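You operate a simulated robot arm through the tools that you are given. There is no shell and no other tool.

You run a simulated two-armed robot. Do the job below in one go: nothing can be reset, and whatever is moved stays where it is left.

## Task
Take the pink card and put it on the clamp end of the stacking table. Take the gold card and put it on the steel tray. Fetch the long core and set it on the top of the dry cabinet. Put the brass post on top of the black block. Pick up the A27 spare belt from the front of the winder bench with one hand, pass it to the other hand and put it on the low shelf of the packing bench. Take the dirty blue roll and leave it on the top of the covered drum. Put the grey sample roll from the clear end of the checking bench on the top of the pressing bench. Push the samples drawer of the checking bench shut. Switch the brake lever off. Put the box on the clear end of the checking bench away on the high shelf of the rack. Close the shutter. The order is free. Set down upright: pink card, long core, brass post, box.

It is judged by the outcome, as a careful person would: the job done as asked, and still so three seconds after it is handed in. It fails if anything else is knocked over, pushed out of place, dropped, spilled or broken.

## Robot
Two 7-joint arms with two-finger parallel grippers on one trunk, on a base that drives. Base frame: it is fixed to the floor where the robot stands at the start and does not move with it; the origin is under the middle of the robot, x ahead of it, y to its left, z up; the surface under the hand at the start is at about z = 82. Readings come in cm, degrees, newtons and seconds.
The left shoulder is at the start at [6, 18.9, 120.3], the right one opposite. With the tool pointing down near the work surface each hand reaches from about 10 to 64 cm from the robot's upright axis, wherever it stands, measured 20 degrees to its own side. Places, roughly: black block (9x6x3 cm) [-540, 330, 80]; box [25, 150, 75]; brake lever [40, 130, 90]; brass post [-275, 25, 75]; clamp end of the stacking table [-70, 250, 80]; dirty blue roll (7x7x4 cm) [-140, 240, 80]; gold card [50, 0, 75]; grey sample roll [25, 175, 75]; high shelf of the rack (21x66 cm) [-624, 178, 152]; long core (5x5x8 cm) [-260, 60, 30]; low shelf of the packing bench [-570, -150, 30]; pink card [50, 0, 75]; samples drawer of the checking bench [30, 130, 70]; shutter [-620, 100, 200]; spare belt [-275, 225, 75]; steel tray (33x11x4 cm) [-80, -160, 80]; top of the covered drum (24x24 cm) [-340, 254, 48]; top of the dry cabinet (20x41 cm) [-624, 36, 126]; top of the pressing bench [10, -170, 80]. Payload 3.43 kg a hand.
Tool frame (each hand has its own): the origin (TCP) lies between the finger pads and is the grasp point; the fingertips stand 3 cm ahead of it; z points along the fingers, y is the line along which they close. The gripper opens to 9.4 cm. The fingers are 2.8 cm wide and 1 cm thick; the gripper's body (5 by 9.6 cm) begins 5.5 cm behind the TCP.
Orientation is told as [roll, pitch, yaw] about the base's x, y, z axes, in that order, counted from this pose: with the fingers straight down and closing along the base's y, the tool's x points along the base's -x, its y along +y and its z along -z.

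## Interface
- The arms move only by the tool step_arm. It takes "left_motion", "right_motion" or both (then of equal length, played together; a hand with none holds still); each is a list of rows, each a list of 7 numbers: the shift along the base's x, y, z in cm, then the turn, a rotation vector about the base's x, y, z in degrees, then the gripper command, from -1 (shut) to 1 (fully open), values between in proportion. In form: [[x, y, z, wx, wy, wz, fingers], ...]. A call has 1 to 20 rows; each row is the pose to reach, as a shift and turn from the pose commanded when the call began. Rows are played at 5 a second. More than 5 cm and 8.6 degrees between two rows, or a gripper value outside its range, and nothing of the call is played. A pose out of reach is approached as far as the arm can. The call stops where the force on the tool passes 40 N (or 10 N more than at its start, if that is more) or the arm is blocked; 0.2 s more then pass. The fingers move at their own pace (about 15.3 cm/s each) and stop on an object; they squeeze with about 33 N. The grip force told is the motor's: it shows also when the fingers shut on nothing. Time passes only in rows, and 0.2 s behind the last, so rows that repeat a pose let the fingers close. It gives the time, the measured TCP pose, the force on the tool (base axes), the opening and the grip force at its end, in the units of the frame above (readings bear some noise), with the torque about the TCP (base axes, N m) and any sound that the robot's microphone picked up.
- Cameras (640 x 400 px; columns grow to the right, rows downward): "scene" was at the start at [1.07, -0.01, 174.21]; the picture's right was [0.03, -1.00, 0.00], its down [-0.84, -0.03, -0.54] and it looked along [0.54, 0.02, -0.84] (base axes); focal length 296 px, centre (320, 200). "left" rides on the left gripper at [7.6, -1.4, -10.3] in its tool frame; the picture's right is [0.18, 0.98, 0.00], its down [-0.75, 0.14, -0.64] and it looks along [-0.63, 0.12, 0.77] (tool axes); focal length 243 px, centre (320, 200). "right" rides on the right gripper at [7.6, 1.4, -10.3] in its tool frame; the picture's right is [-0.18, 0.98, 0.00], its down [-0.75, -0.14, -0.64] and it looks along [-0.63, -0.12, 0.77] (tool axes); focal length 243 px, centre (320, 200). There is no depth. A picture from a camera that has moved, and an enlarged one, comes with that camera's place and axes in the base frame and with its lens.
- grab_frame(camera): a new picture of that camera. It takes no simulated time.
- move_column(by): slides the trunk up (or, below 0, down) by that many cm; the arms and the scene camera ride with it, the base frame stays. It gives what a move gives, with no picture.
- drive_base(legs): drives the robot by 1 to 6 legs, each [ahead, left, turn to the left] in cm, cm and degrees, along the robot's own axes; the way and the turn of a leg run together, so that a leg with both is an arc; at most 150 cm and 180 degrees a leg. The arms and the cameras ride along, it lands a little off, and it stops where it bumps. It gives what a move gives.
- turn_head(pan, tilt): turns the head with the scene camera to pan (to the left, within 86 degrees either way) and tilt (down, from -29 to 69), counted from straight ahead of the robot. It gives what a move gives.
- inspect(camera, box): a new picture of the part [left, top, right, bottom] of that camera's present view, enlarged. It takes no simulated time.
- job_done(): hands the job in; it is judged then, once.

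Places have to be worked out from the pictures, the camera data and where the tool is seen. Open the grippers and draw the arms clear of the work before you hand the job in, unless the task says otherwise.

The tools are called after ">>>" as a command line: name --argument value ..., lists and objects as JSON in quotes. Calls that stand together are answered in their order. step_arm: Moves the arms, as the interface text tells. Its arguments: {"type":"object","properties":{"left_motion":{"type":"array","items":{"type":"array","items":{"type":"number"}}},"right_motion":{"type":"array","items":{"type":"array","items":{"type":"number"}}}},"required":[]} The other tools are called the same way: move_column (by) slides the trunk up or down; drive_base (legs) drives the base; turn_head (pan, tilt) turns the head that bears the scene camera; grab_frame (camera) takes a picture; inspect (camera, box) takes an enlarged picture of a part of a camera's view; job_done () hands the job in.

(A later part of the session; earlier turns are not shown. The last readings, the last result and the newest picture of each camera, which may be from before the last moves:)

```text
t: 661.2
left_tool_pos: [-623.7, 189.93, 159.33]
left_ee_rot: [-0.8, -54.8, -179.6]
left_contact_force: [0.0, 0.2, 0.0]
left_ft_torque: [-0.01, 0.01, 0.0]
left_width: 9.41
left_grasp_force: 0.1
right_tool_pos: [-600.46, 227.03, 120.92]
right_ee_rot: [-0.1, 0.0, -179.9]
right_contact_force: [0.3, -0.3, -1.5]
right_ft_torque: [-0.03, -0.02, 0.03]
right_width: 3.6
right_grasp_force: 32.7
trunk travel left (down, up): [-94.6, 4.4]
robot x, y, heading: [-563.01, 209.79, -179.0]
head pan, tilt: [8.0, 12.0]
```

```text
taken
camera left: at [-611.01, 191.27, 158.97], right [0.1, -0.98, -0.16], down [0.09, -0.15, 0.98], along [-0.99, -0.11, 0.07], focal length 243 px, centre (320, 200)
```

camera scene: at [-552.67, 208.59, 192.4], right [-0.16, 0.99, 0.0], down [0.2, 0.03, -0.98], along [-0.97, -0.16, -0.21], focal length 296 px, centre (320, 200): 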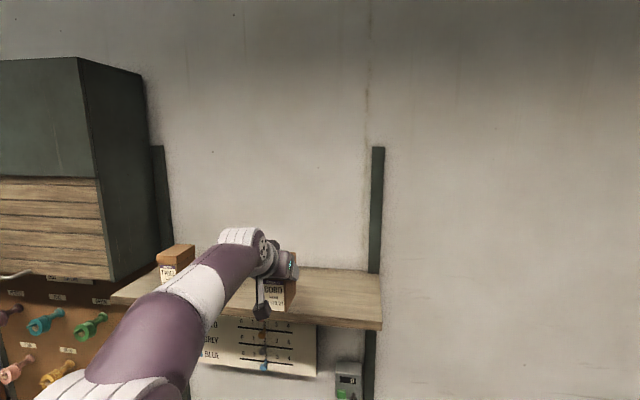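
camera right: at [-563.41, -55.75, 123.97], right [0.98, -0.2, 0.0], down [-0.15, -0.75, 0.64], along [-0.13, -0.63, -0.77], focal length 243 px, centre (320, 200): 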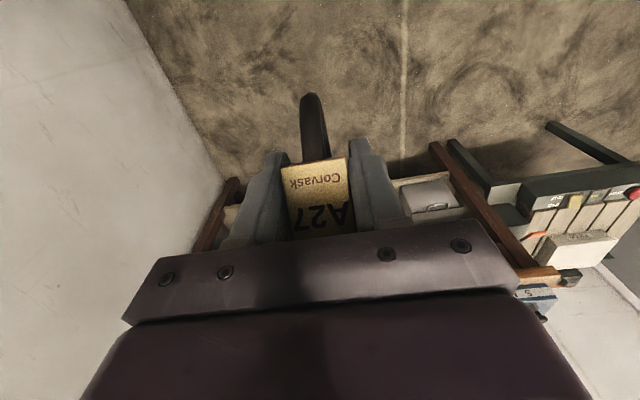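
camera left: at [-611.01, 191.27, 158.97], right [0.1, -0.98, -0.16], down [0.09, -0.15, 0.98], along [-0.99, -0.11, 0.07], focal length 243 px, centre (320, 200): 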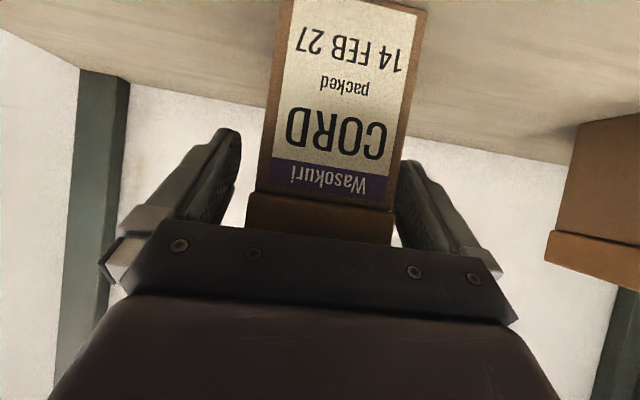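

The fingers are clear on both sides. I'll drive straight back and check the box.

>>> drive_base --legs '[[-42, 0, 0]]'

>>> grab_frame --camera "left"

>>> grab_frame --camera "scene"

```text
t: 663.8
left_tool_pos: [-582.22, 190.39, 159.31]
left_ee_rot: [-0.8, -54.8, -179.0]
left_contact_force: [0.1, 0.6, -0.4]
left_ft_torque: [0.01, 0.02, 0.01]
left_width: 9.39
left_grasp_force: 0.0
right_tool_pos: [-559.27, 227.92, 120.89]
right_ee_rot: [-0.1, 0.0, -179.5]
right_contact_force: [0.2, 0.3, -1.3]
right_ft_torque: [-0.01, -0.01, 0.01]
right_width: 3.61
right_grasp_force: 33.5
trunk travel left (down, up): [-94.6, 4.4]
robot x, y, heading: [-521.38, 211.22, -178.2]
head pan, tilt: [8.0, 12.0]
```

```text
taken
camera left: at [-569.44, 191.88, 158.91], right [0.11, -0.98, -0.16], down [0.09, -0.15, 0.98], along [-0.99, -0.12, 0.07], focal length 243 px, centre (320, 200)
```

left: 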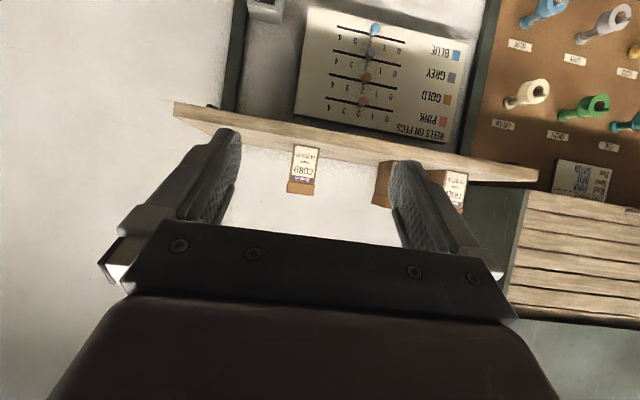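

```text
taken
camera scene: at [-524.54, 209.38, 188.08], right [-0.17, 0.99, 0.0], down [0.21, 0.04, -0.98], along [-0.96, -0.17, -0.21], focal length 296 px, centre (320, 200)
```

scene: 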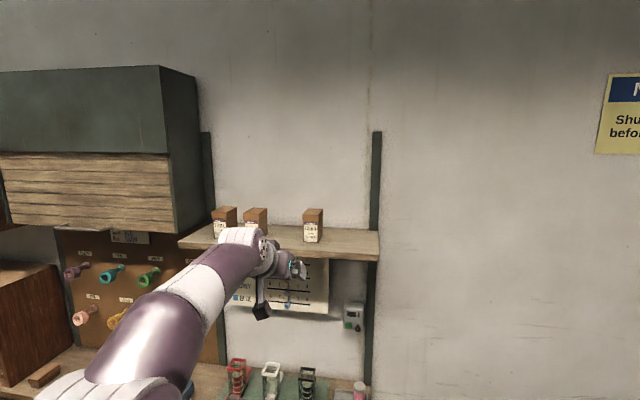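

The box stands upright on the high shelf beside the others. I'll fold the left arm back down to a tucked pose.

>>> step_arm --left_motion '[[0, 0, -3, 0, 0, 0, 0], [0, 0, -6.5, 0, 0, 0, -1], [0, 0, -10, 0, 0, 0, -1], [1, 0, -13.5, 0, -7, 0, -1], [3, 0, -16.5, 0, -15, 0, -1], [5, 0, -19.5, 0, -23, 0, -1], [7, 0, -22.5, 0, -31, 0, -1], [9, 0, -25.5, 0, -39, 0, -1], [11, 0, -28.5, 0, -47, 0, -1], [14, 0, -31, 0, -55, 0, -1], [17, 0, -33.5, 0, -55, 0, -1], [21, 0, -36, 0, -55, 0, -1], [25, 0, -38, 0, -55, 0, -1]]'

>>> step_arm --left_motion '[[4, -1, 0, 0, 0, 0, -1], [8, -2, 0, 0, 0, 0, -1], [11, -3, 0, 0, 0, 0, -1]]'

>>> move_column --by -7

```text
t: 666.6
left_tool_pos: [-556.76, 190.7, 121.16]
left_ee_rot: [-0.1, 0.1, -179.5]
left_contact_force: [0.6, 0.2, -0.1]
left_ft_torque: [0.03, 0.02, -0.02]
left_width: 0.04
left_grasp_force: 32.5
right_tool_pos: [-559.16, 227.87, 120.98]
right_ee_rot: [-0.1, 0.0, -179.4]
right_contact_force: [0.1, -0.5, -1.3]
right_ft_torque: [0.02, 0.0, 0.01]
right_width: 3.58
right_grasp_force: 33.0
trunk travel left (down, up): [-94.6, 4.4]
robot x, y, heading: [-521.05, 210.93, -178.1]
head pan, tilt: [8.0, 12.0]
```

```text
t: 667.4
left_tool_pos: [-545.73, 187.4, 121.21]
left_ee_rot: [-0.1, 0.1, -179.5]
left_contact_force: [0.6, 0.7, 0.0]
left_ft_torque: [0.02, -0.02, 0.0]
left_width: 0.0
left_grasp_force: 33.0
right_tool_pos: [-559.11, 227.94, 120.84]
right_ee_rot: [-0.2, 0.0, -179.4]
right_contact_force: [0.7, -0.1, -1.4]
right_ft_torque: [0.0, -0.02, -0.03]
right_width: 3.57
right_grasp_force: 33.1
trunk travel left (down, up): [-94.6, 4.4]
robot x, y, heading: [-521.26, 211.07, -178.1]
head pan, tilt: [8.0, 12.0]
```

```text
t: 668.5
left_tool_pos: [-545.82, 187.45, 114.21]
left_ee_rot: [0.0, 0.3, -179.5]
left_contact_force: [0.0, 0.2, -0.4]
left_ft_torque: [0.0, 0.01, -0.05]
left_width: 0.0
left_grasp_force: 32.9
right_tool_pos: [-559.06, 227.86, 113.99]
right_ee_rot: [-0.1, -0.2, -179.4]
right_contact_force: [-0.9, 0.0, -0.7]
right_ft_torque: [0.01, -0.03, 0.0]
right_width: 3.58
right_grasp_force: 33.2
trunk travel left (down, up): [-87.6, 11.4]
robot x, y, heading: [-521.14, 210.98, -178.5]
head pan, tilt: [8.0, 12.0]
```

Next the belt. I'll drive south along the rack wall and turn toward the packing bench's right end.

>>> drive_base --legs '[[0, 150, 0], [0, 98, -0.5], [34, 0, 0], [0, 0, 61]]'

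>>> turn_head --pan 0 --tilt 45

>>> grab_frame --camera "scene"

```text
t: 685.1
left_tool_pos: [-544.49, -69.5, 114.22]
left_ee_rot: [-0.2, 0.1, -119.6]
left_contact_force: [-0.7, -0.2, 0.0]
left_ft_torque: [0.02, 0.01, 0.01]
left_width: 0.0
left_grasp_force: 33.0
right_tool_pos: [-586.46, -60.63, 114.1]
right_ee_rot: [-0.1, 0.0, -119.3]
right_contact_force: [0.5, 0.6, -0.5]
right_ft_torque: [0.04, 0.0, 0.03]
right_width: 3.58
right_grasp_force: 33.4
trunk travel left (down, up): [-87.6, 11.4]
robot x, y, heading: [-552.62, -36.46, -118.2]
head pan, tilt: [8.0, 12.0]
```

```text
t: 686.1
left_tool_pos: [-544.46, -69.29, 114.14]
left_ee_rot: [-0.2, 0.1, -119.5]
left_contact_force: [0.6, -0.4, 1.0]
left_ft_torque: [-0.03, -0.01, -0.01]
left_width: 0.02
left_grasp_force: 32.8
right_tool_pos: [-586.41, -60.62, 113.83]
right_ee_rot: [-0.1, 0.0, -119.3]
right_contact_force: [-0.1, 0.6, -1.0]
right_ft_torque: [-0.02, 0.0, 0.03]
right_width: 3.58
right_grasp_force: 32.9
trunk travel left (down, up): [-87.6, 11.4]
robot x, y, heading: [-552.86, -36.21, -118.4]
head pan, tilt: [0.0, 45.0]
```

```text
taken
camera scene: at [-553.7, -38.41, 175.93], right [-0.88, 0.47, 0.0], down [0.33, 0.62, -0.71], along [-0.33, -0.62, -0.71], focal length 296 px, centre (320, 200)
```

scene: 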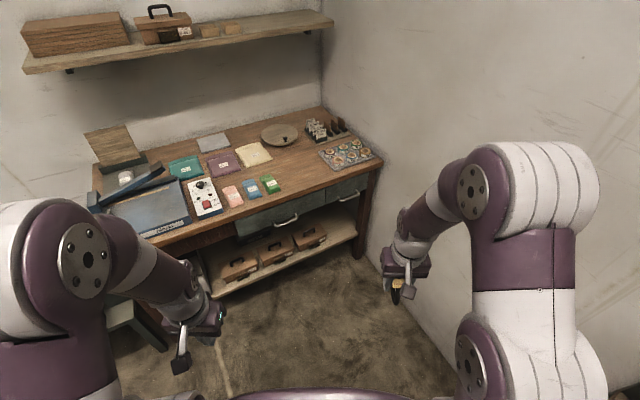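

I'm facing the shelf's free right end. I'll drive 40 cm closer, then lower the trunk for the low shelf.

>>> drive_base --legs '[[40, -2.5, 0.3]]'

>>> move_column --by -40

>>> move_column --by -22

>>> grab_frame --camera "scene"

```text
t: 688.6
left_tool_pos: [-565.35, -103.19, 114.27]
left_ee_rot: [0.0, 0.2, -119.2]
left_contact_force: [0.1, 0.6, -0.4]
left_ft_torque: [0.0, 0.03, 0.02]
left_width: 0.0
left_grasp_force: 33.6
right_tool_pos: [-607.28, -94.63, 114.14]
right_ee_rot: [-0.1, -0.1, -119.1]
right_contact_force: [0.3, 0.5, -1.0]
right_ft_torque: [-0.01, -0.04, 0.05]
right_width: 3.59
right_grasp_force: 33.0
trunk travel left (down, up): [-87.6, 11.4]
robot x, y, heading: [-574.15, -70.27, -117.8]
head pan, tilt: [0.0, 45.0]
```

```text
t: 692.4
left_tool_pos: [-565.43, -103.2, 74.25]
left_ee_rot: [-0.1, 0.1, -119.3]
left_contact_force: [1.0, -1.0, 0.1]
left_ft_torque: [0.02, -0.01, 0.0]
left_width: 0.0
left_grasp_force: 33.5
right_tool_pos: [-607.33, -94.75, 74.02]
right_ee_rot: [-0.1, 0.0, -119.1]
right_contact_force: [-0.4, -0.9, -1.4]
right_ft_torque: [0.03, -0.01, -0.01]
right_width: 3.58
right_grasp_force: 33.0
trunk travel left (down, up): [-47.6, 51.4]
robot x, y, heading: [-574.11, -70.31, -117.9]
head pan, tilt: [0.0, 45.0]
```

```text
t: 694.7
left_tool_pos: [-565.44, -103.25, 52.25]
left_ee_rot: [-0.1, 0.1, -119.2]
left_contact_force: [0.3, 0.2, 0.1]
left_ft_torque: [-0.02, -0.01, 0.01]
left_width: 0.0
left_grasp_force: 32.6
right_tool_pos: [-607.31, -94.81, 51.91]
right_ee_rot: [-0.1, 0.0, -119.1]
right_contact_force: [-0.7, -0.8, -1.6]
right_ft_torque: [0.04, -0.02, -0.01]
right_width: 3.57
right_grasp_force: 32.9
trunk travel left (down, up): [-25.6, 73.4]
robot x, y, heading: [-573.88, -70.12, -118.0]
head pan, tilt: [0.0, 45.0]
```

```text
taken
camera scene: at [-574.7, -72.34, 113.92], right [-0.88, 0.47, 0.0], down [0.33, 0.62, -0.71], along [-0.33, -0.62, -0.71], focal length 296 px, centre (320, 200)
```

scene: 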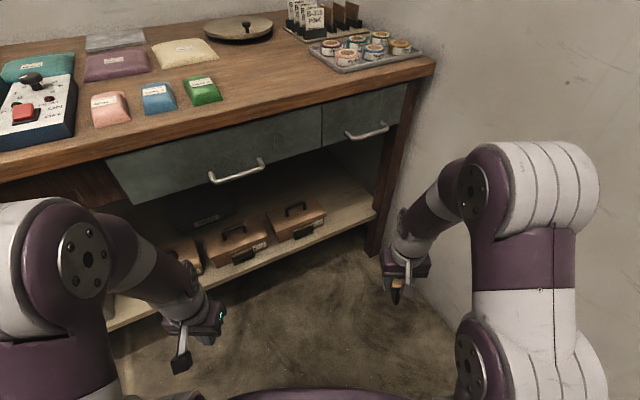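

>>> inspect --camera "scene" --box '[240, 150, 400, 270]'

```text
3.33 times, centred on (320, 210) of scene
camera zoom: at [-574.7, -72.34, 113.92], right [-0.88, 0.47, 0.0], down [0.33, 0.62, -0.71], along [-0.33, -0.62, -0.71], focal length 985 px, centre (320, 167)
```

zoom: 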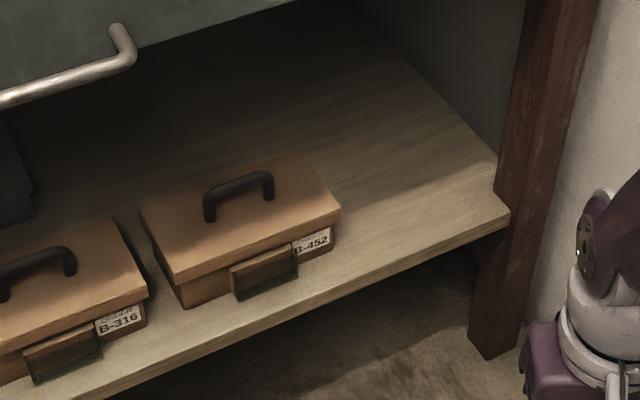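

The gap runs from the toolbox at x -609 to the leg near -627. I'll extend the right hand toward it and tilt it 60° so the belt hangs upright again, still in front of the shelf.

>>> step_arm --right_motion '[[-1.7, -3, -1, 0, 0, 0, -1], [-3.4, -6.1, -2, 0, 0, 0, -1], [-5.1, -9.2, -3, 0, 0, 0, -1], [-6.8, -12.2, -4, 0, 0, 0, -1], [-7, -12.6, -5, -6.6, 3.6, 0, -1], [-7.2, -13, -6, -13.1, 7.3, 0, -1], [-7.2, -13, -6, -19.7, 10.9, 0, -1], [-7.2, -13, -6, -26.2, 14.5, 0, -1], [-7.2, -13, -6, -32.8, 18.2, 0, -1], [-7.2, -13, -6, -39.4, 21.8, 0, -1], [-7.2, -13, -6, -45.9, 25.5, 0, -1], [-7.2, -13, -6, -52.5, 29.1, 0, -1]]'

>>> grab_frame --camera "right"

>>> grab_frame --camera "scene"

```text
t: 697.3
left_tool_pos: [-565.31, -103.24, 52.13]
left_ee_rot: [0.0, 0.2, -119.2]
left_contact_force: [0.0, -0.5, 0.2]
left_ft_torque: [0.03, 0.02, 0.0]
left_width: 0.0
left_grasp_force: 33.4
right_tool_pos: [-614.63, -107.64, 46.1]
right_ee_rot: [-0.1, -60.1, -119.1]
right_contact_force: [0.4, 0.0, -0.7]
right_ft_torque: [0.01, -0.01, 0.01]
right_width: 3.59
right_grasp_force: 33.5
right hand out of reach, approached as far as the arm can: row 10, 11
trunk travel left (down, up): [-25.6, 73.4]
robot x, y, heading: [-573.7, -70.14, -117.8]
head pan, tilt: [0.0, 45.0]
```

```text
taken
camera right: at [-607.22, -97.38, 44.48], right [0.81, -0.56, 0.16], down [-0.03, 0.23, 0.97], along [-0.58, -0.8, 0.16], focal length 243 px, centre (320, 200)
```

right: 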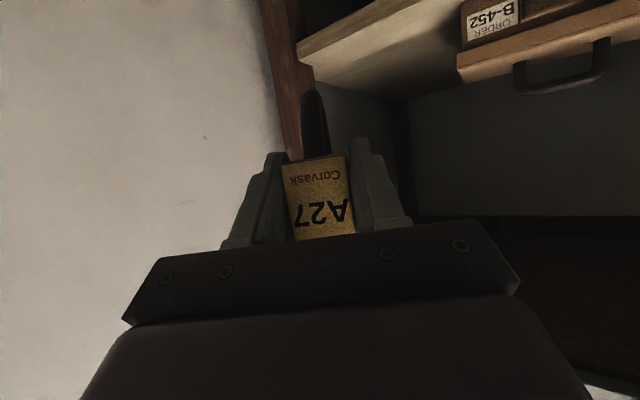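

```text
taken
camera scene: at [-574.73, -72.36, 113.92], right [-0.88, 0.47, 0.0], down [0.33, 0.62, -0.71], along [-0.33, -0.62, -0.71], focal length 296 px, centre (320, 200)
```

scene: 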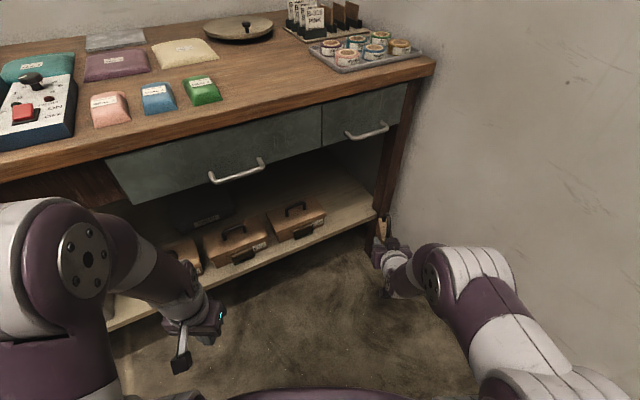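

The belt hangs upright, but it's lined up with the table leg, and my left side would come too close to the bench. I'll turn 13° left and shift so the hand faces the middle of the gap.

>>> drive_base --legs '[[0, 0, 13], [7, -4, 0]]'

>>> grab_frame --camera "right"

>>> grab_frame --camera "scene"

```text
t: 699.2
left_tool_pos: [-563.89, -106.38, 52.22]
left_ee_rot: [0.0, 0.1, -106.5]
left_contact_force: [-0.4, 0.0, -0.2]
left_ft_torque: [0.03, -0.01, -0.01]
left_width: 0.01
left_grasp_force: 32.5
right_tool_pos: [-610.91, -121.55, 46.09]
right_ee_rot: [0.1, -60.0, -106.4]
right_contact_force: [-0.6, 0.3, -2.5]
right_ft_torque: [0.02, 0.02, -0.01]
right_width: 3.58
right_grasp_force: 33.4
trunk travel left (down, up): [-25.6, 73.4]
robot x, y, heading: [-579.46, -75.51, -105.1]
head pan, tilt: [0.0, 45.0]
```

```text
taken
camera right: at [-605.95, -109.72, 44.48], right [0.92, -0.36, 0.16], down [-0.09, 0.21, 0.97], along [-0.39, -0.91, 0.16], focal length 243 px, centre (320, 200)
```

right: 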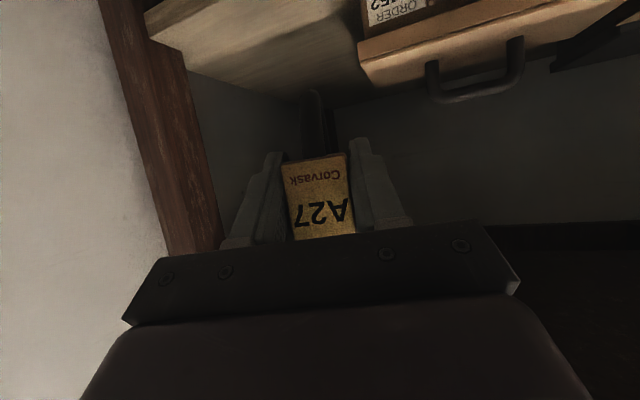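

```text
taken
camera scene: at [-579.89, -78.14, 113.92], right [-0.97, 0.26, 0.0], down [0.19, 0.68, -0.71], along [-0.18, -0.68, -0.71], focal length 296 px, centre (320, 200)
```

scene: 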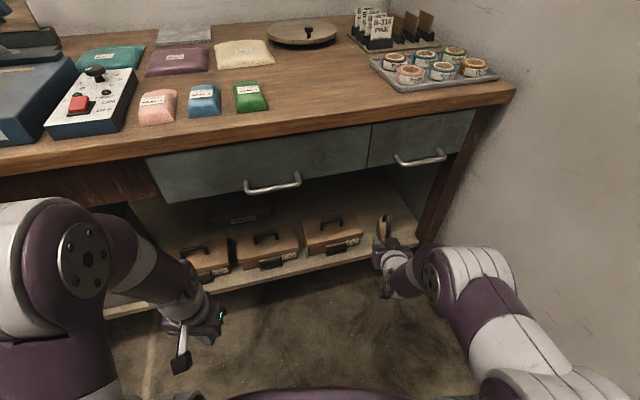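

The gap's middle is a little further right of the hand. I'll shift the hand 4 cm to the right, then drive 10 cm ahead.

>>> step_arm --right_motion '[[-2, 0.3, 0, 0, 0, 0, -1], [-4, 0.5, 0, 0, 0, 0, -1]]'

>>> drive_base --legs '[[10, 0, 0]]'

>>> grab_frame --camera "right"

>>> inspect --camera "scene" --box '[280, 130, 480, 280]'

```text
t: 699.8
left_tool_pos: [-563.88, -106.19, 52.19]
left_ee_rot: [-0.1, 0.0, -106.5]
left_contact_force: [0.1, -0.1, 0.0]
left_ft_torque: [0.06, 0.01, -0.02]
left_width: 0.0
left_grasp_force: 33.1
right_tool_pos: [-614.85, -120.93, 46.05]
right_ee_rot: [-0.1, -60.1, -106.3]
right_contact_force: [0.6, -0.7, -0.7]
right_ft_torque: [0.03, 0.04, 0.02]
right_width: 3.58
right_grasp_force: 33.2
trunk travel left (down, up): [-25.6, 73.4]
robot x, y, heading: [-579.48, -75.71, -104.9]
head pan, tilt: [0.0, 45.0]
```

```text
t: 701.0
left_tool_pos: [-566.61, -116.17, 52.18]
left_ee_rot: [-0.1, 0.0, -106.4]
left_contact_force: [0.1, -0.1, -0.2]
left_ft_torque: [-0.06, -0.02, 0.01]
left_width: 0.0
left_grasp_force: 33.1
right_tool_pos: [-617.63, -130.9, 46.13]
right_ee_rot: [0.1, -60.1, -106.5]
right_contact_force: [-0.3, 0.0, -2.1]
right_ft_torque: [0.0, 0.0, 0.0]
right_width: 3.57
right_grasp_force: 32.9
trunk travel left (down, up): [-25.6, 73.4]
robot x, y, heading: [-581.98, -85.81, -105.2]
head pan, tilt: [0.0, 45.0]
```

```text
taken
camera right: at [-612.7, -119.06, 44.54], right [0.92, -0.37, 0.16], down [-0.09, 0.21, 0.97], along [-0.39, -0.91, 0.16], focal length 243 px, centre (320, 200)
```

right: 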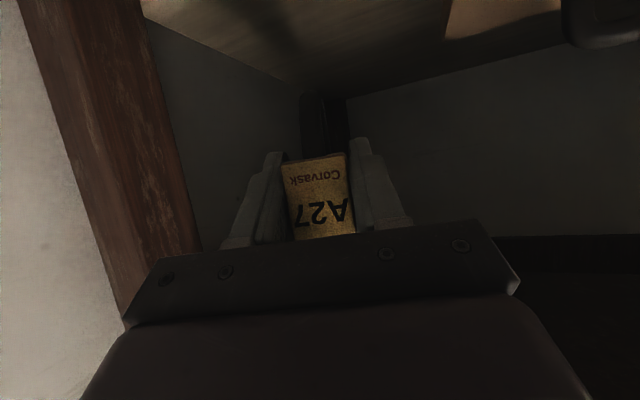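

```text
2.67 times, centred on (380, 205) of scene
camera zoom: at [-582.6, -88.13, 113.92], right [-0.96, 0.26, 0.0], down [0.19, 0.68, -0.71], along [-0.19, -0.68, -0.71], focal length 788 px, centre (160, 187)
```

zoom: 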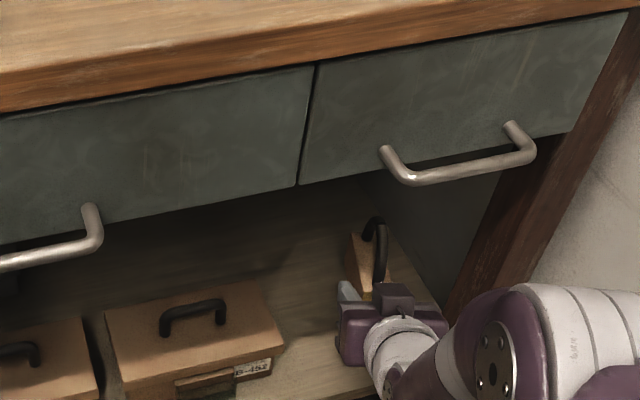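

The belt is entering the gap between the toolbox and the leg. I'll move it 9 cm further in with the arm.

>>> step_arm --right_motion '[[-0.3, -2.2, 0, 0, 0, 0, -1], [-0.6, -4.5, 0, 0, 0, 0, -1], [-0.9, -6.8, 0, 0, 0, 0, -1], [-1.2, -9, 0, 0, 0, 0, -1]]'

>>> grab_frame --camera "right"

>>> inspect --camera "scene" --box '[280, 130, 480, 280]'

```text
t: 702.0
left_tool_pos: [-566.65, -116.17, 52.21]
left_ee_rot: [-0.1, 0.1, -106.5]
left_contact_force: [-0.5, 0.1, -0.6]
left_ft_torque: [0.01, -0.01, 0.02]
left_width: 0.01
left_grasp_force: 33.2
right_tool_pos: [-618.84, -139.78, 46.16]
right_ee_rot: [0.2, -60.0, -106.4]
right_contact_force: [-0.7, 0.2, -1.3]
right_ft_torque: [0.06, -0.03, 0.0]
right_width: 3.57
right_grasp_force: 32.9
trunk travel left (down, up): [-25.6, 73.4]
robot x, y, heading: [-581.73, -85.89, -105.3]
head pan, tilt: [0.0, 45.0]
```

```text
taken
camera right: at [-613.95, -128.0, 44.66], right [0.92, -0.37, 0.16], down [-0.09, 0.21, 0.97], along [-0.39, -0.91, 0.16], focal length 243 px, centre (320, 200)
```

right: 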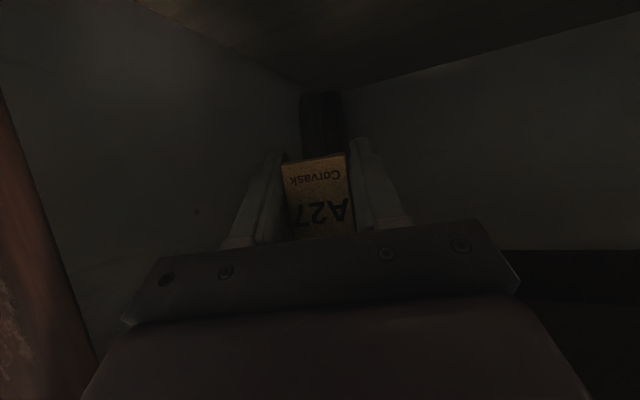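

```text
2.67 times, centred on (380, 205) of scene
camera zoom: at [-582.6, -88.12, 113.92], right [-0.96, 0.26, 0.0], down [0.19, 0.68, -0.71], along [-0.19, -0.68, -0.71], focal length 788 px, centre (160, 187)
```

zoom: 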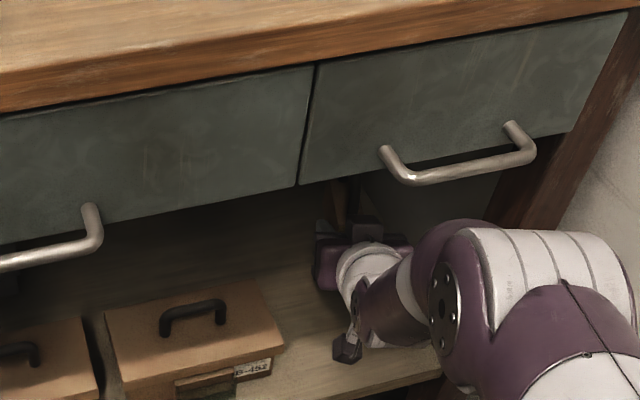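

The belt is fully over the shelf. I'll lower the trunk 5 cm, then continue in small steps until it touches.

>>> move_column --by -5

>>> grab_frame --camera "right"

>>> inspect --camera "scene" --box '[280, 150, 480, 300]'

```text
t: 702.9
left_tool_pos: [-566.67, -116.23, 47.19]
left_ee_rot: [-0.1, 0.1, -106.6]
left_contact_force: [-0.1, 0.8, 0.7]
left_ft_torque: [0.02, 0.03, 0.0]
left_width: 0.01
left_grasp_force: 33.1
right_tool_pos: [-618.91, -139.64, 41.31]
right_ee_rot: [0.0, -60.1, -106.5]
right_contact_force: [0.4, 0.4, -2.2]
right_ft_torque: [0.03, -0.04, 0.01]
right_width: 3.58
right_grasp_force: 32.7
trunk travel left (down, up): [-20.6, 78.4]
robot x, y, heading: [-582.24, -85.38, -105.6]
head pan, tilt: [0.0, 45.0]
```

```text
taken
camera right: at [-613.96, -127.99, 39.7], right [0.92, -0.37, 0.16], down [-0.09, 0.21, 0.97], along [-0.39, -0.91, 0.16], focal length 243 px, centre (320, 200)
```

right: 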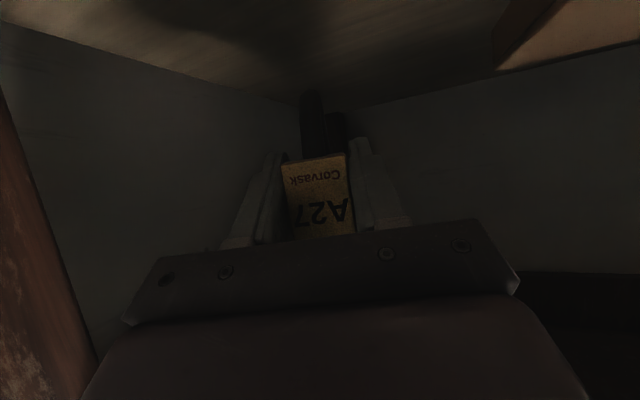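

```text
2.67 times, centred on (380, 225) of scene
camera zoom: at [-582.6, -88.1, 108.92], right [-0.96, 0.26, 0.0], down [0.19, 0.68, -0.71], along [-0.19, -0.68, -0.71], focal length 788 px, centre (160, 133)
```

zoom: 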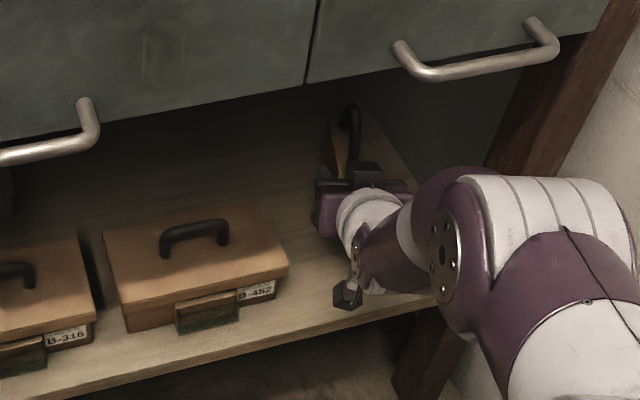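

>>> move_column --by -2

>>> move_column --by -0.8

>>> inspect --camera "scene" --box '[320, 180, 440, 280]'

>>> grab_frame --camera "right"

```text
t: 703.5
left_tool_pos: [-566.68, -116.25, 45.13]
left_ee_rot: [0.0, 0.0, -106.5]
left_contact_force: [-0.7, 0.1, 0.2]
left_ft_torque: [-0.02, 0.01, 0.0]
left_width: 0.0
left_grasp_force: 32.9
right_tool_pos: [-618.83, -139.89, 39.15]
right_ee_rot: [0.2, -60.1, -106.5]
right_contact_force: [1.0, -0.7, -1.8]
right_ft_torque: [0.0, -0.01, 0.01]
right_width: 3.58
right_grasp_force: 33.2
trunk travel left (down, up): [-18.6, 80.4]
robot x, y, heading: [-582.03, -85.59, -105.2]
head pan, tilt: [0.0, 45.0]
```

```text
t: 704.1
left_tool_pos: [-566.59, -116.12, 44.37]
left_ee_rot: [-0.1, 0.1, -106.5]
left_contact_force: [-0.9, 0.1, -0.7]
left_ft_torque: [-0.02, -0.03, -0.01]
left_width: 0.0
left_grasp_force: 32.7
right_tool_pos: [-618.93, -139.73, 38.39]
right_ee_rot: [0.2, -59.9, -106.5]
right_contact_force: [-0.7, -0.9, -1.4]
right_ft_torque: [0.03, 0.01, -0.03]
right_width: 3.59
right_grasp_force: 32.9
trunk travel left (down, up): [-17.8, 81.2]
robot x, y, heading: [-582.2, -85.64, -105.4]
head pan, tilt: [0.0, 45.0]
```

```text
4.00 times, centred on (380, 230) of scene
camera zoom: at [-582.6, -88.11, 106.12], right [-0.96, 0.26, 0.0], down [0.19, 0.68, -0.71], along [-0.19, -0.68, -0.71], focal length 1182 px, centre (80, 80)
```

zoom: 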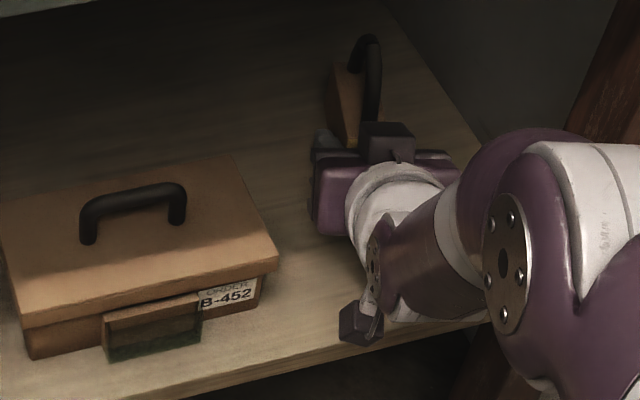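

```text
taken
camera right: at [-613.96, -127.99, 36.89], right [0.92, -0.37, 0.16], down [-0.09, 0.21, 0.97], along [-0.39, -0.91, 0.16], focal length 243 px, centre (320, 200)
```

right: 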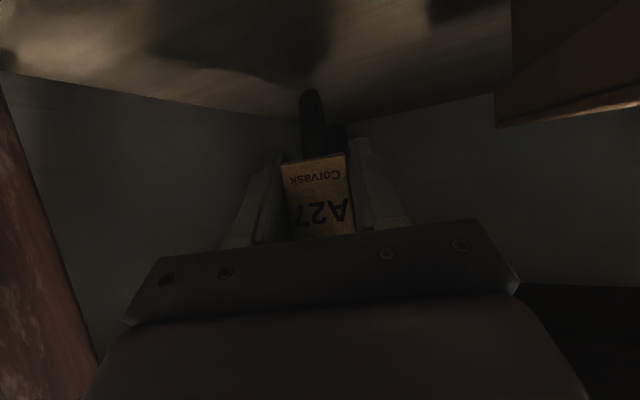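

>>> move_column --by -0.5

>>> move_column --by -0.4

```text
t: 704.6
left_tool_pos: [-566.57, -116.14, 43.83]
left_ee_rot: [-0.2, 0.0, -106.4]
left_contact_force: [0.0, -0.9, -0.6]
left_ft_torque: [0.01, -0.02, 0.01]
left_width: 0.0
left_grasp_force: 33.5
right_tool_pos: [-618.9, -139.84, 37.9]
right_ee_rot: [0.1, -60.0, -106.5]
right_contact_force: [0.0, -0.8, -1.0]
right_ft_torque: [0.01, -0.05, 0.0]
right_width: 3.59
right_grasp_force: 33.0
trunk travel left (down, up): [-17.3, 81.7]
robot x, y, heading: [-582.06, -85.98, -105.3]
head pan, tilt: [0.0, 45.0]
```

```text
t: 705.2
left_tool_pos: [-566.58, -116.16, 43.47]
left_ee_rot: [0.0, 0.1, -106.4]
left_contact_force: [-0.7, 0.6, 0.0]
left_ft_torque: [0.01, 0.0, 0.03]
left_width: 0.0
left_grasp_force: 32.5
right_tool_pos: [-618.87, -139.75, 37.35]
right_ee_rot: [0.1, -60.0, -106.5]
right_contact_force: [-0.1, 0.3, -1.1]
right_ft_torque: [0.03, -0.01, -0.04]
right_width: 3.59
right_grasp_force: 32.6
trunk travel left (down, up): [-16.9, 82.1]
robot x, y, heading: [-581.94, -85.94, -105.1]
head pan, tilt: [0.0, 45.0]
```

>>> move_column --by -0.4

>>> move_column --by -0.4

>>> inspect --camera "right" --box '[240, 50, 400, 170]'

```text
t: 705.7
left_tool_pos: [-566.5, -116.17, 43.11]
left_ee_rot: [-0.1, 0.1, -106.5]
left_contact_force: [-0.6, 0.0, 1.2]
left_ft_torque: [-0.01, -0.01, 0.0]
left_width: 0.01
left_grasp_force: 33.0
right_tool_pos: [-618.87, -139.78, 36.98]
right_ee_rot: [0.1, -60.0, -106.5]
right_contact_force: [-0.4, 0.0, -0.9]
right_ft_torque: [0.0, -0.01, -0.02]
right_width: 3.58
right_grasp_force: 33.4
trunk travel left (down, up): [-16.5, 82.5]
robot x, y, heading: [-582.02, -86.11, -105.5]
head pan, tilt: [0.0, 45.0]
```

```text
t: 706.2
left_tool_pos: [-566.71, -116.3, 42.72]
left_ee_rot: [-0.1, 0.2, -106.4]
left_contact_force: [0.4, -0.3, -0.3]
left_ft_torque: [-0.02, -0.02, 0.0]
left_width: 0.0
left_grasp_force: 33.6
right_tool_pos: [-618.97, -139.78, 36.75]
right_ee_rot: [0.1, -60.0, -106.5]
right_contact_force: [-0.9, 0.0, -1.3]
right_ft_torque: [0.01, 0.01, -0.02]
right_width: 3.59
right_grasp_force: 32.7
trunk travel left (down, up): [-16.1, 82.9]
robot x, y, heading: [-582.32, -86.03, -105.2]
head pan, tilt: [0.0, 45.0]
```

```text
3.33 times, centred on (320, 110) of right
camera zoom: at [-613.96, -127.98, 35.18], right [0.92, -0.37, 0.16], down [-0.09, 0.21, 0.97], along [-0.39, -0.91, 0.16], focal length 809 px, centre (320, 500)
```

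zoom: 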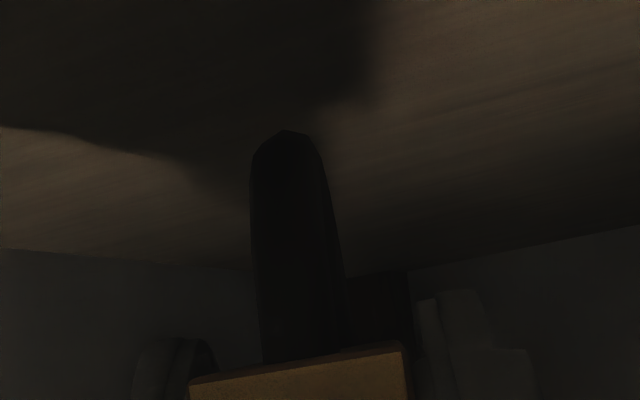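

>>> move_column --by -0.4

>>> move_column --by -0.4

```text
t: 706.8
left_tool_pos: [-566.69, -116.21, 42.29]
left_ee_rot: [-0.1, 0.0, -106.5]
left_contact_force: [-0.8, 0.0, 0.7]
left_ft_torque: [0.01, -0.04, 0.03]
left_width: 0.0
left_grasp_force: 32.5
right_tool_pos: [-618.9, -139.75, 36.31]
right_ee_rot: [0.1, -60.0, -106.6]
right_contact_force: [-0.4, 0.3, -0.4]
right_ft_torque: [-0.01, -0.02, 0.01]
right_width: 3.58
right_grasp_force: 33.3
trunk travel left (down, up): [-15.7, 83.3]
robot x, y, heading: [-581.69, -85.86, -105.3]
head pan, tilt: [0.0, 45.0]
```

```text
t: 707.3
left_tool_pos: [-566.63, -116.25, 41.87]
left_ee_rot: [-0.1, 0.1, -106.5]
left_contact_force: [0.0, -0.3, 1.2]
left_ft_torque: [-0.02, -0.01, 0.03]
left_width: 0.0
left_grasp_force: 33.2
right_tool_pos: [-618.94, -139.8, 35.85]
right_ee_rot: [0.1, -59.9, -106.4]
right_contact_force: [0.3, -0.6, -2.0]
right_ft_torque: [0.04, -0.04, -0.01]
right_width: 3.56
right_grasp_force: 33.1
trunk travel left (down, up): [-15.3, 83.7]
robot x, y, heading: [-581.82, -85.5, -105.1]
head pan, tilt: [0.0, 45.0]
```

>>> move_column --by -0.4

>>> move_column --by -0.4

>>> inspect --camera "scene" --box '[320, 180, 440, 280]'

```text
t: 707.8
left_tool_pos: [-566.63, -116.17, 41.42]
left_ee_rot: [0.0, 0.1, -106.5]
left_contact_force: [-0.4, 0.9, 0.2]
left_ft_torque: [0.04, -0.02, -0.02]
left_width: 0.0
left_grasp_force: 32.8
right_tool_pos: [-618.85, -139.8, 35.45]
right_ee_rot: [0.1, -60.0, -106.5]
right_contact_force: [0.9, -0.2, -0.9]
right_ft_torque: [0.0, -0.01, -0.02]
right_width: 3.57
right_grasp_force: 32.9
trunk travel left (down, up): [-14.9, 84.1]
robot x, y, heading: [-582.29, -86.07, -105.6]
head pan, tilt: [0.0, 45.0]
```

```text
t: 708.4
left_tool_pos: [-566.86, -116.18, 41.13]
left_ee_rot: [-0.1, 0.1, -106.5]
left_contact_force: [-0.3, -0.1, 0.7]
left_ft_torque: [-0.04, 0.0, -0.03]
left_width: 0.0
left_grasp_force: 33.0
right_tool_pos: [-618.83, -139.77, 35.17]
right_ee_rot: [0.1, -60.0, -106.5]
right_contact_force: [0.4, 0.4, -1.4]
right_ft_torque: [0.02, -0.01, 0.03]
right_width: 3.56
right_grasp_force: 33.3
trunk travel left (down, up): [-14.5, 84.5]
robot x, y, heading: [-582.34, -86.1, -105.4]
head pan, tilt: [0.0, 45.0]
```

```text
4.00 times, centred on (380, 230) of scene
camera zoom: at [-582.6, -88.11, 102.82], right [-0.96, 0.26, 0.0], down [0.19, 0.68, -0.71], along [-0.19, -0.68, -0.71], focal length 1182 px, centre (80, 80)
```

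zoom: 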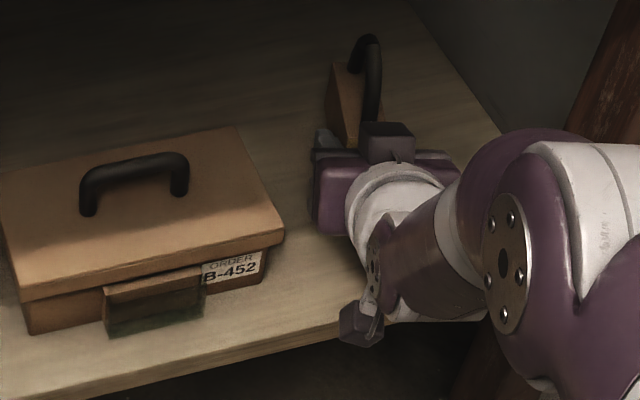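

>>> move_column --by -0.4

>>> move_column --by -0.4

```text
t: 708.9
left_tool_pos: [-566.58, -116.1, 40.75]
left_ee_rot: [0.0, 0.1, -106.5]
left_contact_force: [0.9, 0.0, 0.5]
left_ft_torque: [-0.01, -0.03, -0.05]
left_width: 0.01
left_grasp_force: 33.0
right_tool_pos: [-619.06, -139.89, 35.13]
right_ee_rot: [0.0, -60.5, -106.4]
right_contact_force: [0.4, 0.5, 9.7]
right_ft_torque: [-0.65, 0.19, 0.01]
right_width: 3.58
right_grasp_force: 32.7
trunk travel left (down, up): [-14.1, 84.9]
robot x, y, heading: [-582.25, -85.7, -105.5]
head pan, tilt: [0.0, 45.0]
```

```text
t: 709.4
left_tool_pos: [-566.57, -116.16, 40.42]
left_ee_rot: [-0.1, -0.2, -106.5]
left_contact_force: [-0.3, 0.0, 0.1]
left_ft_torque: [0.03, 0.01, 0.0]
left_width: 0.0
left_grasp_force: 33.4
right_tool_pos: [-618.9, -139.76, 34.97]
right_ee_rot: [-0.2, -60.5, -106.4]
right_contact_force: [1.3, 5.7, 28.7]
right_ft_torque: [0.07, -0.03, 0.0]
right_width: 3.59
right_grasp_force: 32.8
trunk travel left (down, up): [-13.7, 85.3]
robot x, y, heading: [-581.98, -85.73, -105.3]
head pan, tilt: [0.0, 45.0]
```

The belt is seated with 29 N and no twist. I'll unload slightly and open the fingers gently.

>>> move_column --by 0.35

>>> step_arm --right_motion '[[0, 0, 0, 0, 0, 0, -0.8], [0, 0, 0, 0, 0, 0, -0.5], [0, 0, 0, 0, 0, 0, -0.1], [0, 0, 0, 0, 0, 0, 0.3], [0, 0, 0, 0, 0, 0, 0.5], [0, 0, 0, 0, 0, 0, 0.5]]'

>>> grab_frame --camera "right"

>>> inspect --camera "scene" --box '[320, 180, 440, 280]'

```text
t: 710.0
left_tool_pos: [-566.6, -116.15, 40.75]
left_ee_rot: [-0.1, 0.0, -106.5]
left_contact_force: [0.1, -0.2, 0.0]
left_ft_torque: [0.0, -0.01, 0.01]
left_width: 0.0
left_grasp_force: 32.8
right_tool_pos: [-618.82, -139.84, 34.95]
right_ee_rot: [-0.1, -60.2, -106.4]
right_contact_force: [-3.4, -6.7, 17.1]
right_ft_torque: [-0.54, 0.17, -0.08]
right_width: 3.58
right_grasp_force: 33.0
trunk travel left (down, up): [-14.0, 85.0]
robot x, y, heading: [-582.1, -85.81, -105.3]
head pan, tilt: [0.0, 45.0]
```

```text
t: 711.4
left_tool_pos: [-566.73, -116.21, 40.67]
left_ee_rot: [-0.1, 0.1, -106.5]
left_contact_force: [0.4, 0.5, -0.4]
left_ft_torque: [0.03, -0.01, -0.03]
left_width: 0.01
left_grasp_force: 33.1
right_tool_pos: [-618.86, -139.92, 34.68]
right_ee_rot: [0.1, -60.1, -106.6]
right_contact_force: [-0.6, -0.1, 0.0]
right_ft_torque: [-0.01, 0.03, -0.01]
right_width: 7.04
right_grasp_force: 0.1
trunk travel left (down, up): [-14.0, 85.0]
robot x, y, heading: [-582.07, -85.74, -105.4]
head pan, tilt: [0.0, 45.0]
```

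```text
taken
camera right: at [-613.95, -127.97, 33.13], right [0.92, -0.37, 0.16], down [-0.09, 0.21, 0.97], along [-0.39, -0.91, 0.16], focal length 243 px, centre (320, 200)
```

right: 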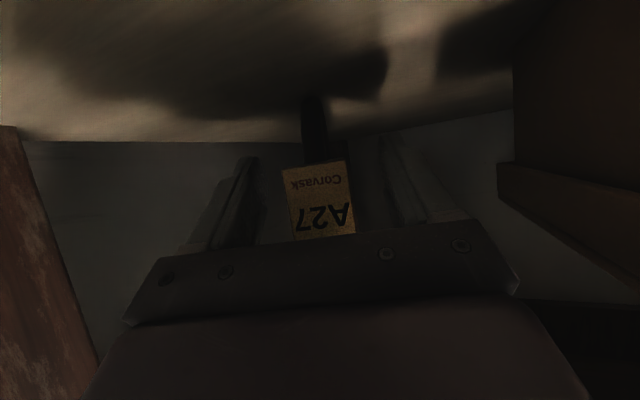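

```text
4.00 times, centred on (380, 230) of scene
camera zoom: at [-582.59, -88.1, 102.37], right [-0.96, 0.26, 0.0], down [0.19, 0.68, -0.71], along [-0.19, -0.68, -0.71], focal length 1182 px, centre (80, 80)
```

zoom: 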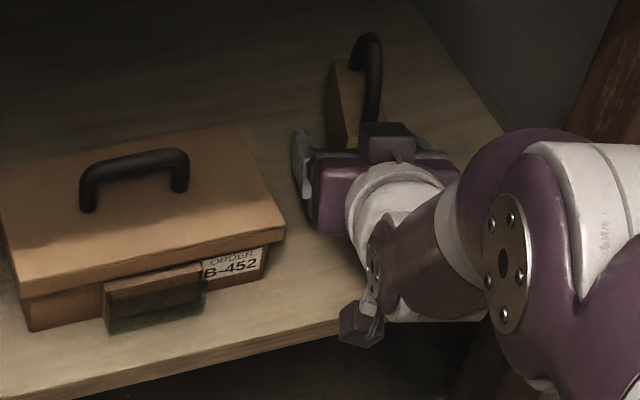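

The belt stands by itself with the fingers clear. I'll rise a little and drive straight back.

>>> move_column --by 1.5

>>> drive_base --legs '[[-30, 0, 0]]'

>>> grab_frame --camera "right"

>>> grab_frame --camera "scene"

```text
t: 712.0
left_tool_pos: [-566.61, -116.1, 42.1]
left_ee_rot: [-0.2, 0.0, -106.5]
left_contact_force: [0.0, 0.6, 0.0]
left_ft_torque: [0.02, 0.01, 0.0]
left_width: 0.02
left_grasp_force: 33.2
right_tool_pos: [-618.92, -139.72, 36.19]
right_ee_rot: [0.1, -60.0, -106.5]
right_contact_force: [-0.7, 0.5, -1.2]
right_ft_torque: [0.04, 0.0, 0.01]
right_width: 7.04
right_grasp_force: 0.0
trunk travel left (down, up): [-15.5, 83.5]
robot x, y, heading: [-582.01, -85.95, -105.7]
head pan, tilt: [0.0, 45.0]
```

```text
t: 714.0
left_tool_pos: [-558.56, -87.04, 42.14]
left_ee_rot: [-0.1, 0.0, -106.1]
left_contact_force: [-0.3, -1.1, 0.0]
left_ft_torque: [0.04, 0.02, 0.0]
left_width: 0.0
left_grasp_force: 32.8
right_tool_pos: [-610.69, -110.92, 36.08]
right_ee_rot: [0.1, -59.9, -106.1]
right_contact_force: [-0.4, 0.2, -0.9]
right_ft_torque: [-0.05, 0.01, -0.04]
right_width: 7.05
right_grasp_force: 0.1
trunk travel left (down, up): [-15.5, 83.5]
robot x, y, heading: [-574.59, -56.64, -105.1]
head pan, tilt: [0.0, 45.0]
```

```text
taken
camera right: at [-605.84, -99.11, 34.64], right [0.92, -0.36, 0.16], down [-0.09, 0.21, 0.97], along [-0.38, -0.91, 0.16], focal length 243 px, centre (320, 200)
```

right: 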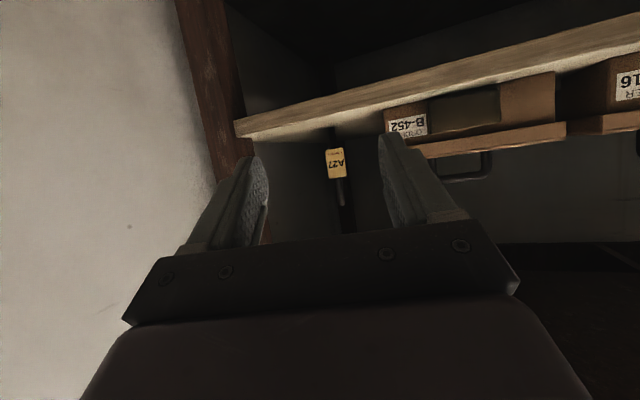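

```text
taken
camera scene: at [-574.74, -59.03, 103.87], right [-0.97, 0.26, 0.0], down [0.18, 0.68, -0.71], along [-0.18, -0.68, -0.71], focal length 296 px, centre (320, 200)
```

scene: 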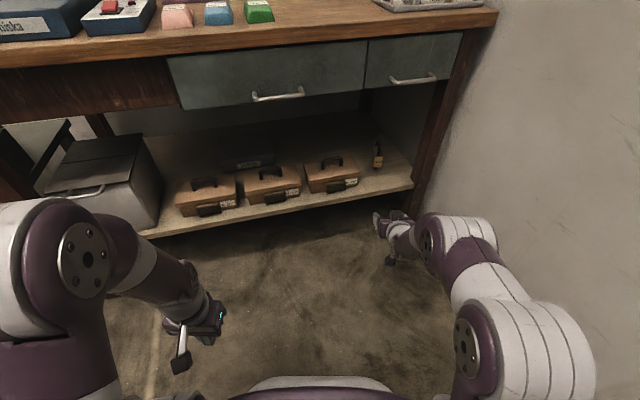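

The A27 belt stands on the low shelf beside the toolboxes. I'll back off further, then un-tilt the right hand and open both grippers clear of everything.

>>> drive_base --legs '[[-30, 0, 0]]'

>>> step_arm --right_motion '[[0, -0.5, 0.5, 6.6, -3.6, 0, 1], [0, -0.5, 1, 13.1, -7.3, 0, 1], [0, -0.5, 2, 19.7, -10.9, 0, 1], [0, 0, 3, 26.2, -14.5, 0, 1], [0, 0, 5, 32.8, -18.2, 0, 1], [0.3, 1, 7, 39.4, -21.8, 0, 1], [0.6, 2, 9, 45.9, -25.5, 0, 1], [1, 4, 11, 52.5, -29.1, 0, 1], [2, 8, 13, 52.5, -29.1, 0, 1], [3, 12, 14, 52.5, -29.1, 0, 1]]' --left_motion '[[0, 0, 0, 0, 0, 0, 0], [0, 0, 0, 0, 0, 0, 1], [0, 0, 0, 0, 0, 0, 1], [0, 0, 0, 0, 0, 0, 1], [0, 0, 0, 0, 0, 0, 1], [0, 0, 0, 0, 0, 0, 1], [0, 0, 0, 0, 0, 0, 1], [0, 0, 0, 0, 0, 0, 1], [0, 0, 0, 0, 0, 0, 1], [0, 0, 0, 0, 0, 0, 1]]'

>>> move_column --by 40

>>> move_column --by 31

>>> turn_head --pan 0 --tilt 30

>>> grab_frame --camera "scene"

```text
t: 716.0
left_tool_pos: [-550.96, -58.26, 42.13]
left_ee_rot: [-0.1, 0.1, -105.7]
left_contact_force: [-0.7, -0.2, 0.2]
left_ft_torque: [-0.01, 0.02, -0.01]
left_width: 0.01
left_grasp_force: 33.2
right_tool_pos: [-602.69, -82.69, 36.25]
right_ee_rot: [0.1, -60.2, -105.5]
right_contact_force: [-0.6, -0.3, -0.1]
right_ft_torque: [0.01, -0.04, -0.01]
right_width: 7.06
right_grasp_force: 0.0
trunk travel left (down, up): [-15.5, 83.5]
robot x, y, heading: [-566.81, -28.27, -104.5]
head pan, tilt: [0.0, 45.0]
```

```text
t: 718.2
left_tool_pos: [-550.89, -58.27, 42.19]
left_ee_rot: [-0.2, 0.1, -105.5]
left_contact_force: [-1.3, 0.7, 0.1]
left_ft_torque: [0.01, 0.02, -0.01]
left_width: 9.39
left_grasp_force: 0.2
right_tool_pos: [-599.39, -70.71, 49.98]
right_ee_rot: [12.7, -0.9, -112.5]
right_contact_force: [-0.4, -0.1, -0.4]
right_ft_torque: [0.01, 0.03, 0.0]
right_width: 9.42
right_grasp_force: 0.0
right hand out of reach, approached as far as the arm can: row 4, 5, 7, 8, 9, 10
trunk travel left (down, up): [-15.5, 83.5]
robot x, y, heading: [-566.91, -28.19, -104.1]
head pan, tilt: [0.0, 45.0]
```

```text
t: 722.1
left_tool_pos: [-550.85, -58.35, 82.2]
left_ee_rot: [-0.1, 0.1, -105.5]
left_contact_force: [0.0, -0.4, 0.7]
left_ft_torque: [0.02, -0.03, 0.0]
left_width: 9.4
left_grasp_force: 0.1
right_tool_pos: [-599.52, -70.59, 89.84]
right_ee_rot: [12.7, -0.9, -112.4]
right_contact_force: [0.5, -0.5, -0.7]
right_ft_torque: [-0.05, 0.0, 0.02]
right_width: 9.38
right_grasp_force: 0.1
trunk travel left (down, up): [-55.5, 43.5]
robot x, y, heading: [-566.89, -28.4, -104.4]
head pan, tilt: [0.0, 45.0]
```

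```text
t: 725.1
left_tool_pos: [-550.89, -58.14, 113.22]
left_ee_rot: [-0.1, 0.1, -105.6]
left_contact_force: [-0.1, -0.6, 0.5]
left_ft_torque: [-0.03, 0.01, -0.02]
left_width: 9.43
left_grasp_force: 0.0
right_tool_pos: [-599.53, -70.73, 120.9]
right_ee_rot: [12.7, -1.0, -112.5]
right_contact_force: [0.2, 0.2, 0.4]
right_ft_torque: [0.03, 0.0, 0.0]
right_width: 9.41
right_grasp_force: 0.0
trunk travel left (down, up): [-86.5, 12.5]
robot x, y, heading: [-566.98, -27.9, -104.3]
head pan, tilt: [0.0, 45.0]
```

```text
t: 725.9
left_tool_pos: [-550.93, -58.3, 113.18]
left_ee_rot: [-0.1, 0.2, -105.7]
left_contact_force: [-0.4, 0.1, -0.7]
left_ft_torque: [0.02, 0.03, 0.0]
left_width: 9.42
left_grasp_force: 0.1
right_tool_pos: [-599.49, -70.66, 120.85]
right_ee_rot: [12.8, -1.0, -112.3]
right_contact_force: [1.4, 0.7, -0.3]
right_ft_torque: [-0.01, -0.01, 0.02]
right_width: 9.4
right_grasp_force: 0.0
trunk travel left (down, up): [-86.5, 12.5]
robot x, y, heading: [-566.91, -28.41, -104.7]
head pan, tilt: [0.0, 30.0]
```

```text
taken
camera scene: at [-567.49, -31.34, 177.12], right [-0.97, 0.25, 0.0], down [0.12, 0.48, -0.87], along [-0.22, -0.84, -0.5], focal length 296 px, centre (320, 200)
```

scene: 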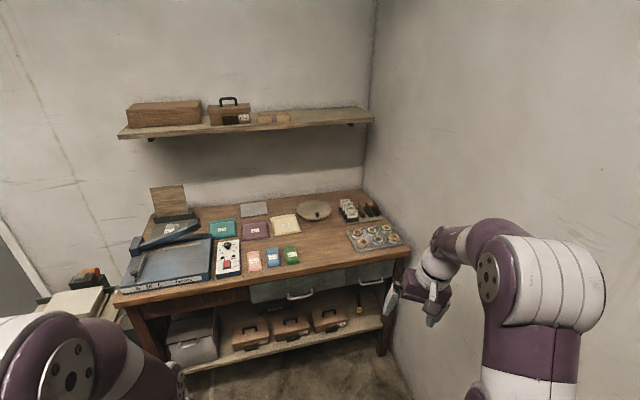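

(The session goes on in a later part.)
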